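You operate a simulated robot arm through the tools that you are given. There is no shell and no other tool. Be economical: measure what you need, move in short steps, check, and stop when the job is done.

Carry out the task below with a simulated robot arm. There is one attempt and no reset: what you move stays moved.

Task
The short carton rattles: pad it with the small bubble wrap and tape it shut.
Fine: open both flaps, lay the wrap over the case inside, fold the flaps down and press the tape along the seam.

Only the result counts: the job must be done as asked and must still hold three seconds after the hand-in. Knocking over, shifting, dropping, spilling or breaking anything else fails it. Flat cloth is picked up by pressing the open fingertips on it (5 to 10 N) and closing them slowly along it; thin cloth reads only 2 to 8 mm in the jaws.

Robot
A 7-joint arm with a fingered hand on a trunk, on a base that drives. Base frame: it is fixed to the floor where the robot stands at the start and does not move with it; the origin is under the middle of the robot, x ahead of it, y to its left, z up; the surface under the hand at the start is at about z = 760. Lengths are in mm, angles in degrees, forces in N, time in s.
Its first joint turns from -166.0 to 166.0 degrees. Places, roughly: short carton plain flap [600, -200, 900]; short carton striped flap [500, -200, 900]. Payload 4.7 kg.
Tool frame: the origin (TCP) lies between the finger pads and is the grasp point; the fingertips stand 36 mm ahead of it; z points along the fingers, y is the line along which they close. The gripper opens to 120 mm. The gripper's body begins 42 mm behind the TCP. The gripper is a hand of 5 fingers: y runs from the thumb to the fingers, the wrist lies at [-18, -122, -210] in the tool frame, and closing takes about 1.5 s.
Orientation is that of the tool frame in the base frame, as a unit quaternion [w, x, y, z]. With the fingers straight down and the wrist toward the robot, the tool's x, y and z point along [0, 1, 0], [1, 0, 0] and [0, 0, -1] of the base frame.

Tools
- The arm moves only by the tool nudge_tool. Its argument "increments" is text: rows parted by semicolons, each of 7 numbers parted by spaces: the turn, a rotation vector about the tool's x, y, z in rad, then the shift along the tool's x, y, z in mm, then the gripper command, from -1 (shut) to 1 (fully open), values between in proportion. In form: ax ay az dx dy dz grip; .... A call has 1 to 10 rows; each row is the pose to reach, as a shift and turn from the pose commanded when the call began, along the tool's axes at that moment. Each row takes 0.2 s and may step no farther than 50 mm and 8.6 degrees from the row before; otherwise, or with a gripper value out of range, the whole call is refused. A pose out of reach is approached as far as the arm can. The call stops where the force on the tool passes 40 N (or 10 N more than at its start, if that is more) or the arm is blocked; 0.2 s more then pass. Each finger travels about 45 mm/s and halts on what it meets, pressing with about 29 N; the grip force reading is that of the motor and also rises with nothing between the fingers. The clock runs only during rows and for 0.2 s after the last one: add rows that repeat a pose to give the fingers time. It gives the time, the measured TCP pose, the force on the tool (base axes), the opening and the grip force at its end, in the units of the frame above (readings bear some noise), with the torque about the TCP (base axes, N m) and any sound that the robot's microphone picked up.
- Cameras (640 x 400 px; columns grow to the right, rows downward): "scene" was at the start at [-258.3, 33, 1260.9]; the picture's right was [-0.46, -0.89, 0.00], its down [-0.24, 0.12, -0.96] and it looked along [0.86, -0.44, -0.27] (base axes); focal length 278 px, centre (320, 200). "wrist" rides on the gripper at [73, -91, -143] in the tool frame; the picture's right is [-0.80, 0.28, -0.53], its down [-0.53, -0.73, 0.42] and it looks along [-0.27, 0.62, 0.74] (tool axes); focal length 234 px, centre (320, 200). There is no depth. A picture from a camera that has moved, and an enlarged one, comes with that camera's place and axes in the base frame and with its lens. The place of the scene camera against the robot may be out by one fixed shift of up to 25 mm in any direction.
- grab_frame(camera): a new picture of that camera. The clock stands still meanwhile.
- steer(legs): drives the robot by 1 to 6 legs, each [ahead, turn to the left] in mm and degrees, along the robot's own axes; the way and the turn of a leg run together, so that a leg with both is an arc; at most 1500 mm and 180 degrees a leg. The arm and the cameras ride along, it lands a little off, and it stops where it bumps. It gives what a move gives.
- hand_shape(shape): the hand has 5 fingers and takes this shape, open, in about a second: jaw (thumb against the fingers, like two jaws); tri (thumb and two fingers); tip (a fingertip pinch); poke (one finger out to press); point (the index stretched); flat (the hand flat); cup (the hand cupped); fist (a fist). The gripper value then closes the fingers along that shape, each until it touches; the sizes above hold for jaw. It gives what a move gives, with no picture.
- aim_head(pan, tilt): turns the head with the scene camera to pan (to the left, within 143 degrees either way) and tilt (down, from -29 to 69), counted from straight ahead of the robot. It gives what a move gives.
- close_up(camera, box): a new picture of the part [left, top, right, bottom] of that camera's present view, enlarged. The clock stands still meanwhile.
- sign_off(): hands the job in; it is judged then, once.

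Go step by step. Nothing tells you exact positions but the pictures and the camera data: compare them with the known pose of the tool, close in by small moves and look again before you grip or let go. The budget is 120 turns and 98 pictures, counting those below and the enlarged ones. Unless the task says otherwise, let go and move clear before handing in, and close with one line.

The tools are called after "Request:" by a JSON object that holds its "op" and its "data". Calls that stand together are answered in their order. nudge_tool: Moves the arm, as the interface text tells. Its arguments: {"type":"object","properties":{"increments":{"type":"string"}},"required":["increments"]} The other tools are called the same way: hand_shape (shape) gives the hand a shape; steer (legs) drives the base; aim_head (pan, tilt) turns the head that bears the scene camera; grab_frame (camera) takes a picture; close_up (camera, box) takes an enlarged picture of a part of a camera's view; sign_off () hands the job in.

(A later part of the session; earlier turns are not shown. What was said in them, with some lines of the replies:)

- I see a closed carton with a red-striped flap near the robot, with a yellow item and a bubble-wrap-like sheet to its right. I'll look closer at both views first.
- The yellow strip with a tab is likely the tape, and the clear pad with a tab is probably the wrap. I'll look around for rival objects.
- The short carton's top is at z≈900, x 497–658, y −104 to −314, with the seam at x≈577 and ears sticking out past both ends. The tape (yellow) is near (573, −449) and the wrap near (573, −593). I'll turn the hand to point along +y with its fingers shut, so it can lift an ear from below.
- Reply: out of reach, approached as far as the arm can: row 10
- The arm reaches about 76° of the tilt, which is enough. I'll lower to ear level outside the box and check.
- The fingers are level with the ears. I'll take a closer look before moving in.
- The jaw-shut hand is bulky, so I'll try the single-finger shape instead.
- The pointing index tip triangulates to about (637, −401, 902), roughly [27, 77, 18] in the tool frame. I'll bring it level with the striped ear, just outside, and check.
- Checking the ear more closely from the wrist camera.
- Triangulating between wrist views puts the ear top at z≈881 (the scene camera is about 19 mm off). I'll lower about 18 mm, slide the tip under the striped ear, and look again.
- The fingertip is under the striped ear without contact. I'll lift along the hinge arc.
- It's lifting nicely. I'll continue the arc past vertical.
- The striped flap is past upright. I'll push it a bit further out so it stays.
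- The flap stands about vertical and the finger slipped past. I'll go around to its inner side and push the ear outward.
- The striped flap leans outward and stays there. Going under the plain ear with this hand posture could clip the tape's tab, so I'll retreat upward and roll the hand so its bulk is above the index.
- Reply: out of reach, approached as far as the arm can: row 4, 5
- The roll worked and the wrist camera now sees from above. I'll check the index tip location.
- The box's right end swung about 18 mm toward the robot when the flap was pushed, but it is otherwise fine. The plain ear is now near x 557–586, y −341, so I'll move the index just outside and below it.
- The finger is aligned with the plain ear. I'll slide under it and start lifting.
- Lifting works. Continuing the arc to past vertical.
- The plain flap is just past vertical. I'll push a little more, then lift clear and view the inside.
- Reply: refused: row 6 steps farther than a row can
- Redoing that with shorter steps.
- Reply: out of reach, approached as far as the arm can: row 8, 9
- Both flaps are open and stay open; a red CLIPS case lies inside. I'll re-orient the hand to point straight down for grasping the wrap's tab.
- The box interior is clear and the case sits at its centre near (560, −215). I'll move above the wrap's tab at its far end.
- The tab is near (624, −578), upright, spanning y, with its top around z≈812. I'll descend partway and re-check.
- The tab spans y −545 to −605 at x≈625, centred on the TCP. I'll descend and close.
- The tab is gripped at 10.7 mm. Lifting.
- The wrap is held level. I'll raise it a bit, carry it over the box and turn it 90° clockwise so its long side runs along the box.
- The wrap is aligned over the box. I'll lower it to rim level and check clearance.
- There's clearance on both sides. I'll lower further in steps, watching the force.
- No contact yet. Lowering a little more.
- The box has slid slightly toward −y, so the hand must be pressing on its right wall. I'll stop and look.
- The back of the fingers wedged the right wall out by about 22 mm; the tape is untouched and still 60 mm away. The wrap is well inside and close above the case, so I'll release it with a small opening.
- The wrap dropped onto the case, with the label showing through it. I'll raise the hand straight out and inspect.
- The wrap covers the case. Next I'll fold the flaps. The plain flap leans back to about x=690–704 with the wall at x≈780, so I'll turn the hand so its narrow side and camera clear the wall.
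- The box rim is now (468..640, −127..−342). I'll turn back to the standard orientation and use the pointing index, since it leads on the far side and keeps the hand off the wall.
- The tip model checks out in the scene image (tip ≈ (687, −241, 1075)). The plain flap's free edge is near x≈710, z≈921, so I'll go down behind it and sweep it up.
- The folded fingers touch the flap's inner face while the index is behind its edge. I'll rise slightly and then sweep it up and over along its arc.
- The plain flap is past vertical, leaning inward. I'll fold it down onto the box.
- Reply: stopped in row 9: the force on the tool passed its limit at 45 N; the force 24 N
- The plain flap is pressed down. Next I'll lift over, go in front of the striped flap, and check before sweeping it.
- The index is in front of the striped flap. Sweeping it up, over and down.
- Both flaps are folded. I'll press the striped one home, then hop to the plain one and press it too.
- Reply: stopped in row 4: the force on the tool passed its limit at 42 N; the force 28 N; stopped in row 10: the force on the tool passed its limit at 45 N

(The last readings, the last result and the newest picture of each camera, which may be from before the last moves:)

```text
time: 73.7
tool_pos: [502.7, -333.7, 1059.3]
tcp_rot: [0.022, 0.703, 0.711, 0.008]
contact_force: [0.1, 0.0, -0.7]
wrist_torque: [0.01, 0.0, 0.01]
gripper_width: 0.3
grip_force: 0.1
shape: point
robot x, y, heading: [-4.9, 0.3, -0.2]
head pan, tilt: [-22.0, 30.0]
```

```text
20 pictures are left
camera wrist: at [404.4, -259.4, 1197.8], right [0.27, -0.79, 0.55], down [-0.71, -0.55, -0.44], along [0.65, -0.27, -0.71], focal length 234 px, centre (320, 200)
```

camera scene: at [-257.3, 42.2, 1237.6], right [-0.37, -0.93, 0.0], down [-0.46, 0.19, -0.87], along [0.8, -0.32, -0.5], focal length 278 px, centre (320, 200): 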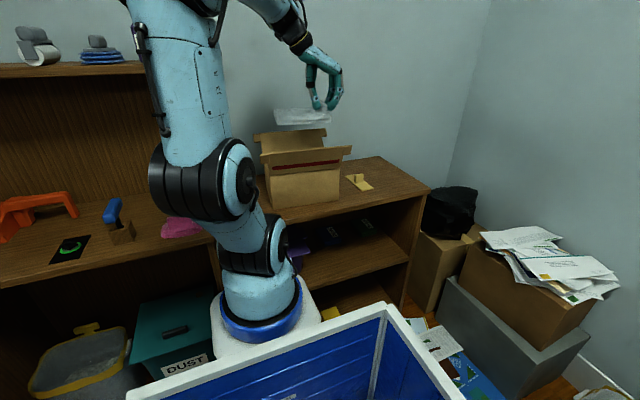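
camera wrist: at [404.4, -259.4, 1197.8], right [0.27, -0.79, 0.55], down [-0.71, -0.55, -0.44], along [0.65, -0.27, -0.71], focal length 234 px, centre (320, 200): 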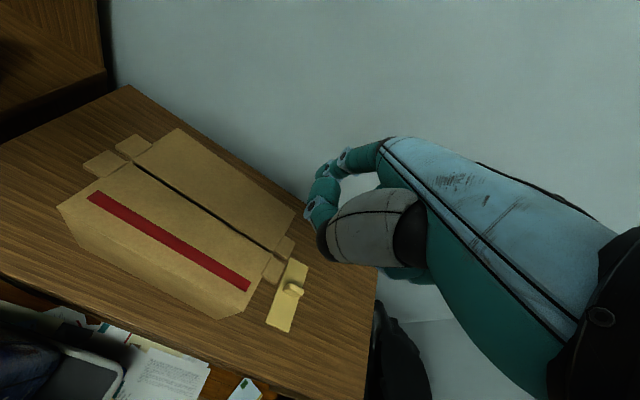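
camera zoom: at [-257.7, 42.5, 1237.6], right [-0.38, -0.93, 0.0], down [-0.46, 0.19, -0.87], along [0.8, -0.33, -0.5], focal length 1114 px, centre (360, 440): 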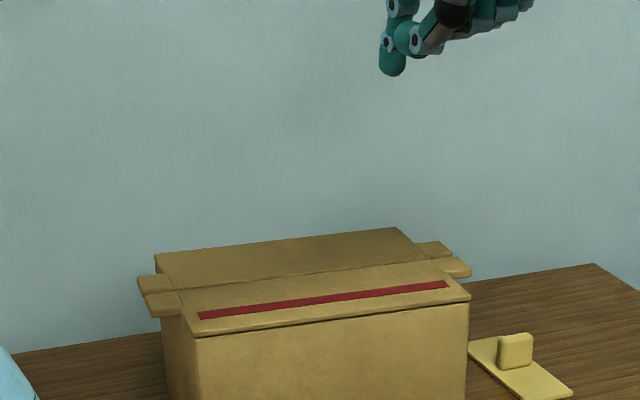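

The flaps lie flat with the seam closed. The tape's tab is near (558, −433), thin in x, so I'll switch to jaw and move above it.

Request:
{"op": "hand_shape", "data": {"shape": "jaw"}}

Request:
{"op": "nudge_tool", "data": {"increments": "0.02 0.01 0 -32 16 0 1; 0.042 0.02 0 -64 32 10 1; 0.042 0.02 0 -95.8 48.3 40 1; 0.042 0.02 0 -95.8 48.3 80 1; 0.042 0.02 0 -95.8 48.3 120 1; 0.042 0.02 0 -95.8 48.3 160 1; 0.042 0.02 0 -95.8 48.3 160 1"}}

Request:
{"op": "grab_frame", "data": {"camera": "wrist"}}

Request:
{"op": "close_up", "data": {"camera": "scene", "box": [280, 100, 420, 200]}}

```text
time: 74.6
tool_pos: [502.5, -332.4, 1059.8]
tcp_rot: [0.021, 0.703, 0.71, 0.009]
contact_force: [0.8, 1.2, 0.7]
wrist_torque: [0.0, -0.03, 0.04]
gripper_width: 119.8
grip_force: 0.1
shape: jaw
robot x, y, heading: [1.4, 4.6, -0.2]
head pan, tilt: [-22.0, 30.0]
```

```text
time: 76.2
tool_pos: [558.9, -430.7, 901.4]
tcp_rot: [0.0, 0.703, 0.711, 0.0]
contact_force: [-1.4, -1.1, 0.0]
wrist_torque: [0.0, -0.01, 0.0]
gripper_width: 119.8
grip_force: 0.1
shape: jaw
robot x, y, heading: [-0.4, -1.2, -0.4]
head pan, tilt: [-22.0, 30.0]
```

```text
19 pictures are left
camera wrist: at [467.4, -360.2, 1045.9], right [0.29, -0.8, 0.52], down [-0.73, -0.54, -0.42], along [0.62, -0.26, -0.74], focal length 234 px, centre (320, 200)
```

wrist: 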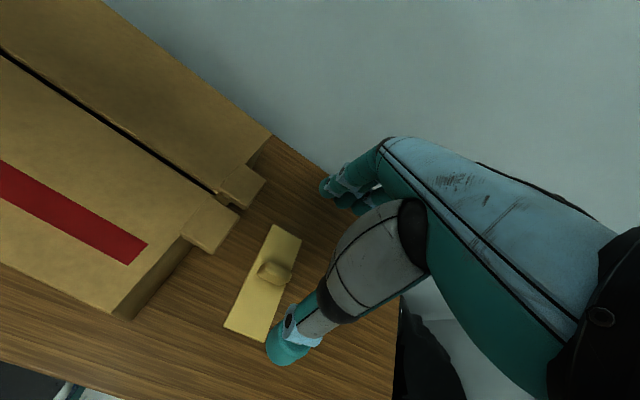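

```text
4.00 times, centred on (350, 150) of scene
camera zoom: at [-257.7, 42.5, 1237.6], right [-0.38, -0.93, 0.0], down [-0.46, 0.19, -0.87], along [0.8, -0.33, -0.5], focal length 1114 px, centre (200, 400)
```

zoom: 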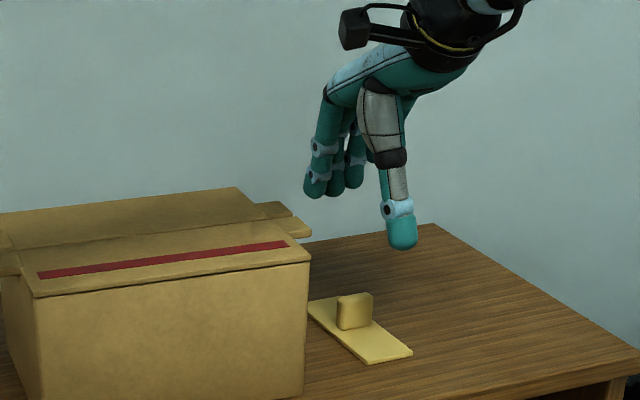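

The tape is centred at (559, −434), right under the TCP. I'll descend and grip the tab.

Request:
{"op": "nudge_tool", "data": {"increments": "0 0 0 -1 0 30 1; 0 0 0 -2 0 60 1; 0 0 0 -3 0 85 1; 0 0 0 -3 0 94 1; 0 0 0 -3 0 94 0.4; 0 0 0 -3 0 94 -0.2; 0 0 0 -3 0 94 -1; 0 0 0 -3 0 94 -1; 0 0 0 -3 0 94 -1; 0 0 0 -3 0 94 -1"}}

Request:
{"op": "nudge_tool", "data": {"increments": "0 0 0 0 0 0 -1; 0 0 0 0 0 -10 -1; 0 0 0 0 0 -30 -1; 0 0 0 0 0 -70 -1; 0 0 0 0 0 -110 -1; 0 0 0 0 0 -150 -1; 0 0 0 0 0 -190 -1; 0 0 0 0 0 -190 -1"}}

Request:
{"op": "close_up", "data": {"camera": "scene", "box": [260, 60, 420, 200]}}

Request:
{"op": "grab_frame", "data": {"camera": "wrist"}}

```text
time: 78.4
tool_pos: [560.1, -433.7, 807.8]
tcp_rot: [-0.001, 0.703, 0.711, 0.001]
contact_force: [0.2, -0.1, -0.1]
wrist_torque: [-0.02, -0.04, 0.03]
gripper_width: 9.6
grip_force: 10.8
shape: jaw
robot x, y, heading: [-2.7, -0.6, -0.2]
head pan, tilt: [-22.0, 30.0]
```

```text
time: 80.2
tool_pos: [560.7, -431.7, 998.3]
tcp_rot: [0.0, 0.703, 0.711, 0.001]
contact_force: [-0.3, -0.6, -0.4]
wrist_torque: [-0.02, 0.0, 0.04]
gripper_width: 9.3
grip_force: 28.5
shape: jaw
robot x, y, heading: [-2.1, 2.2, -0.1]
head pan, tilt: [-22.0, 30.0]
```

```text
2.86 times, centred on (340, 130) of scene
camera zoom: at [-257.7, 42.5, 1237.6], right [-0.38, -0.93, 0.0], down [-0.46, 0.19, -0.87], along [0.8, -0.33, -0.5], focal length 796 px, centre (263, 400)
```

zoom: 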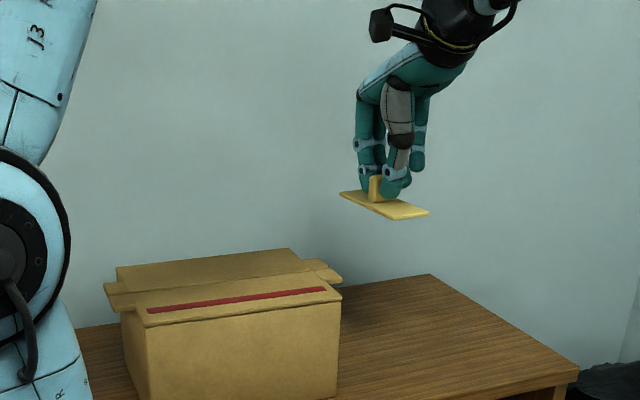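

```text
16 pictures are left
camera wrist: at [469.0, -361.8, 1142.9], right [0.29, -0.8, 0.52], down [-0.73, -0.54, -0.43], along [0.62, -0.26, -0.74], focal length 234 px, centre (320, 200)
```

wrist: 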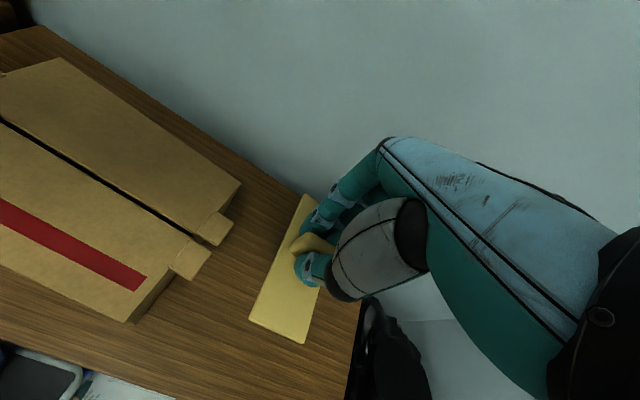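

The tape is lifted. The seam runs from (566, −130) to (551, −340), centre (557.5, −236), so I'll carry the tape there and turn it about 95° clockwise.

Request:
{"op": "nudge_tool", "data": {"increments": "0 0 0.14 20 0 0 -1; 0 0 0.28 40 0 0 -1; 0 0 0.42 60 -1 0 -1; 0 0 0.56 80 -1 0 -1; 0 0 0.7 100 -2 0 -1; 0 0 0.84 120 -2 0 -1; 0 0 0.98 140 -3 0 -1; 0 0 1.12 160 -3 0 -1; 0 0 1.26 180 -3 0 -1; 0 0 1.4 196 -3 0 -1"}}

Request:
{"op": "nudge_tool", "data": {"increments": "0 0 0.13 0 0 0 -1; 0 0 0.263 0 0 0 -1; 0 0 0.263 0 0 0 -1"}}

Request:
{"op": "grab_frame", "data": {"camera": "wrist"}}

Request:
{"op": "close_up", "data": {"camera": "scene", "box": [230, 60, 390, 200]}}

```text
time: 82.4
tool_pos: [555.3, -236.3, 999.8]
tcp_rot: [0.0, 0.996, 0.09, 0.0]
contact_force: [0.9, 0.1, -0.1]
wrist_torque: [-0.03, -0.01, 0.02]
gripper_width: 9.1
grip_force: 28.9
shape: jaw
robot x, y, heading: [-6.3, -1.5, -0.2]
head pan, tilt: [-22.0, 30.0]
```

```text
time: 83.2
tool_pos: [554.0, -235.8, 999.6]
tcp_rot: [0.0, 0.999, -0.04, 0.0]
contact_force: [0.2, 0.2, -0.8]
wrist_torque: [0.0, 0.0, 0.0]
gripper_width: 9.5
grip_force: 29.4
shape: jaw
robot x, y, heading: [-1.7, 0.7, -0.4]
head pan, tilt: [-22.0, 30.0]
```

```text
15 pictures are left
camera wrist: at [634.6, -152.9, 1143.6], right [-0.82, -0.21, 0.53], down [-0.47, 0.77, -0.42], along [-0.32, -0.6, -0.74], focal length 234 px, centre (320, 200)
```

wrist: 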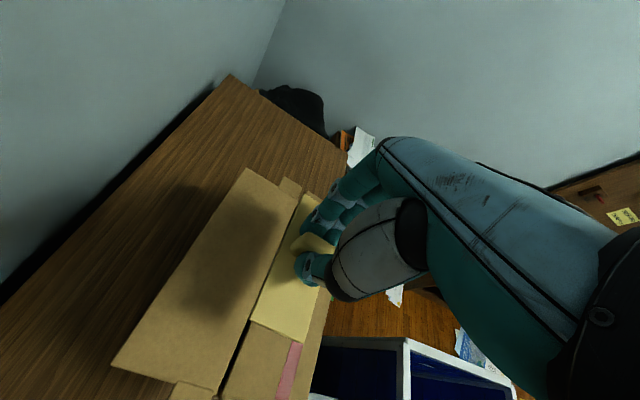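

```text
2.86 times, centred on (310, 130) of scene
camera zoom: at [-257.7, 42.6, 1237.6], right [-0.38, -0.93, 0.0], down [-0.46, 0.19, -0.87], along [0.8, -0.33, -0.5], focal length 796 px, centre (349, 400)
```

zoom: 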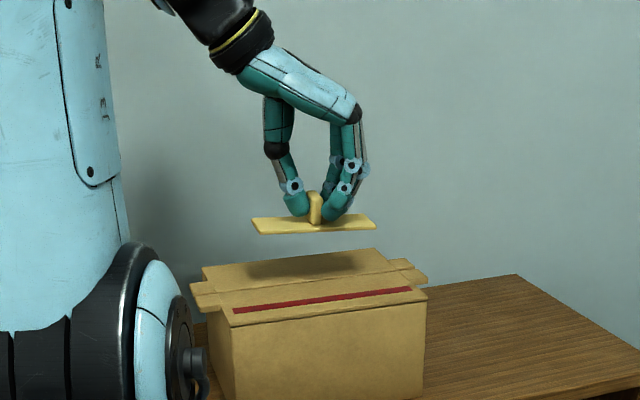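

The tape is parallel to the seam but about 5 mm toward the robot. I'll correct that and descend to just above the lid.

Request:
{"op": "nudge_tool", "data": {"increments": "0 0 0 4.7 -4.4 15 -1; 0 0 0 4.7 -4.4 30 -1; 0 0 0 4.7 -4.4 45 -1; 0 0 0 4.7 -4.4 58 -1; 0 0 0 4.7 -4.4 58 -1"}}

Request:
{"op": "close_up", "data": {"camera": "wrist", "box": [140, 150, 380, 400]}}

Request:
{"op": "close_up", "data": {"camera": "scene", "box": [250, 90, 370, 190]}}

```text
time: 84.4
tool_pos: [559.2, -233.6, 941.8]
tcp_rot: [0.0, 0.999, -0.041, 0.0]
contact_force: [-0.4, 0.8, 0.0]
wrist_torque: [0.01, -0.02, -0.01]
gripper_width: 9.3
grip_force: 29.3
shape: jaw
robot x, y, heading: [2.0, 1.4, -0.5]
head pan, tilt: [-22.0, 30.0]
```

```text
1.60 times, centred on (260, 275) of wrist
camera zoom: at [639.4, -148.7, 1085.4], right [-0.82, -0.21, 0.53], down [-0.47, 0.77, -0.42], along [-0.32, -0.6, -0.74], focal length 375 px, centre (416, 80)
```

zoom: 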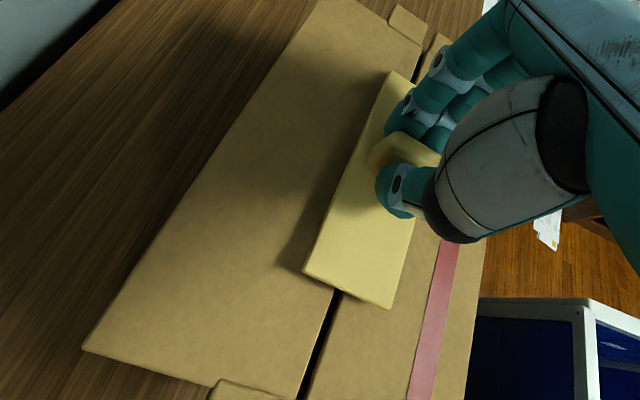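

```text
4.00 times, centred on (310, 140) of scene
camera zoom: at [-257.7, 42.6, 1237.6], right [-0.38, -0.93, 0.0], down [-0.46, 0.19, -0.87], along [0.8, -0.33, -0.5], focal length 1114 px, centre (360, 440)
```

zoom: 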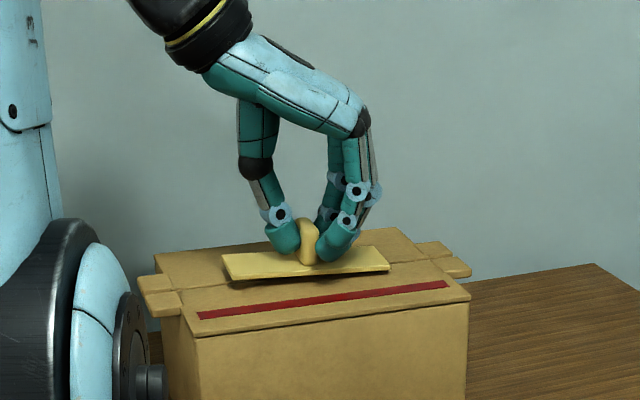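

The tape is centred on the seam, about 12 mm above it. I'll lower and press it on.

Request:
{"op": "nudge_tool", "data": {"increments": "0 0 0 0 0 5 -1; 0 0 0 0 0 9 -1; 0 0 0 0 0 12 -1; 0 0 0 0 0 14 -1; 0 0 0 0 0 16 -1; 0 0 0 0 0 18 -1; 0 0 0 0 0 20 -1; 0 0 0 0 0 22 -1"}}

Request:
{"op": "close_up", "data": {"camera": "wrist", "box": [140, 150, 380, 400]}}

```text
time: 85.5
tool_pos: [560.8, -232.9, 932.7]
tcp_rot: [0.003, 0.999, -0.041, 0.005]
contact_force: [-4.0, 1.7, 17.9]
wrist_torque: [-0.02, 0.15, -0.01]
gripper_width: 10.5
grip_force: 29.3
shape: jaw
robot x, y, heading: [4.5, -2.0, 0.2]
head pan, tilt: [-22.0, 30.0]
stopped in row 5: the force on the tool passed its limit at 42 N (the readings are from after the stop); the commanded pose is now the measured one
```

```text
1.60 times, centred on (260, 275) of wrist
camera zoom: at [639.2, -148.4, 1076.8], right [-0.83, -0.21, 0.52], down [-0.47, 0.77, -0.43], along [-0.31, -0.6, -0.74], focal length 375 px, centre (416, 80)
```

zoom: 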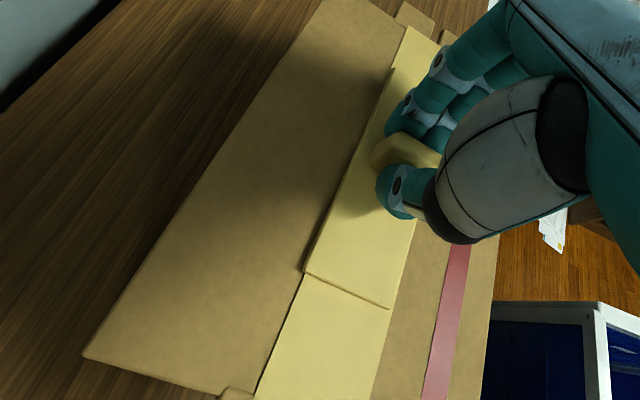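

The tape snapped on along the whole seam. I'll release and move clear.

Request:
{"op": "nudge_tool", "data": {"increments": "0 0 0 0 0 -1 -0.7; 0 0 0 0 0 -2 -0.3; 0 0 0 0 0 -2 0; 0 0 0 0 0 -2 0; 0 0 0 0 0 -2 0; 0 0 0 0 0 -20 0; 0 0 0 0 0 -60 0; 0 0 0 0 0 -100 0; 0 0 0 0 0 -140 0; 0 0 0 0 0 -140 0"}}

Request:
{"op": "close_up", "data": {"camera": "wrist", "box": [80, 100, 400, 400]}}

Request:
{"op": "close_up", "data": {"camera": "scene", "box": [230, 90, 430, 215]}}

```text
time: 87.8
tool_pos: [559.6, -234.0, 1070.8]
tcp_rot: [0.001, 0.999, -0.04, 0.004]
contact_force: [1.0, 0.6, -0.9]
wrist_torque: [-0.03, 0.01, 0.01]
gripper_width: 59.8
grip_force: 0.1
shape: jaw
robot x, y, heading: [0.8, -0.2, -0.2]
head pan, tilt: [-22.0, 30.0]
```

```text
1.33 times, centred on (240, 250) of wrist
camera zoom: at [638.5, -148.9, 1215.1], right [-0.83, -0.21, 0.52], down [-0.47, 0.77, -0.43], along [-0.31, -0.6, -0.74], focal length 312 px, centre (427, 133)
```

zoom: 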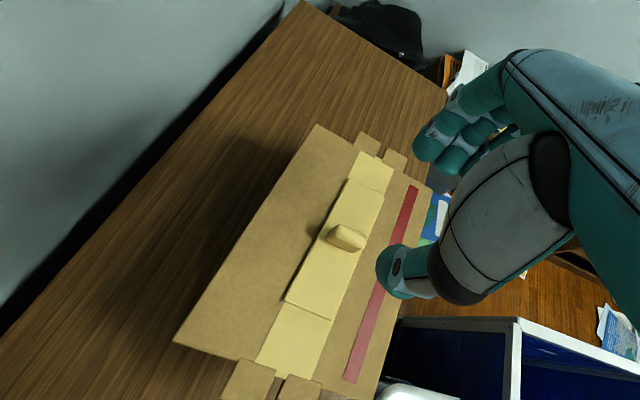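

```text
3.20 times, centred on (330, 152) of scene
camera zoom: at [-257.7, 42.6, 1237.6], right [-0.38, -0.93, 0.0], down [-0.46, 0.19, -0.87], along [0.8, -0.33, -0.5], focal length 891 px, centre (288, 352)
```

zoom: 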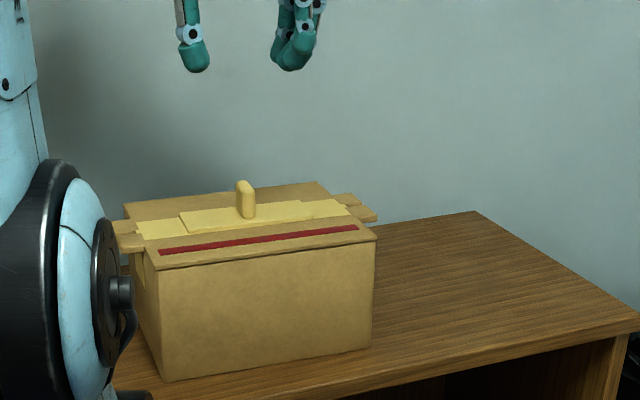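

The flaps are shut, the tape is fixed along the seam, the wrap is inside over the case, and the hand is clear. I'm handing in.

Request:
{"op": "sign_off", "data": {}}

```text
The job is handed in.
```

The short carton is padded with the small bubble wrap over the CLIPS case, folded shut and taped along the seam. While I worked the flaps and lowered the wrap, the carton turned about 4° and slid roughly 20 mm sideways on the shelf. I saw nothing else move or fall.
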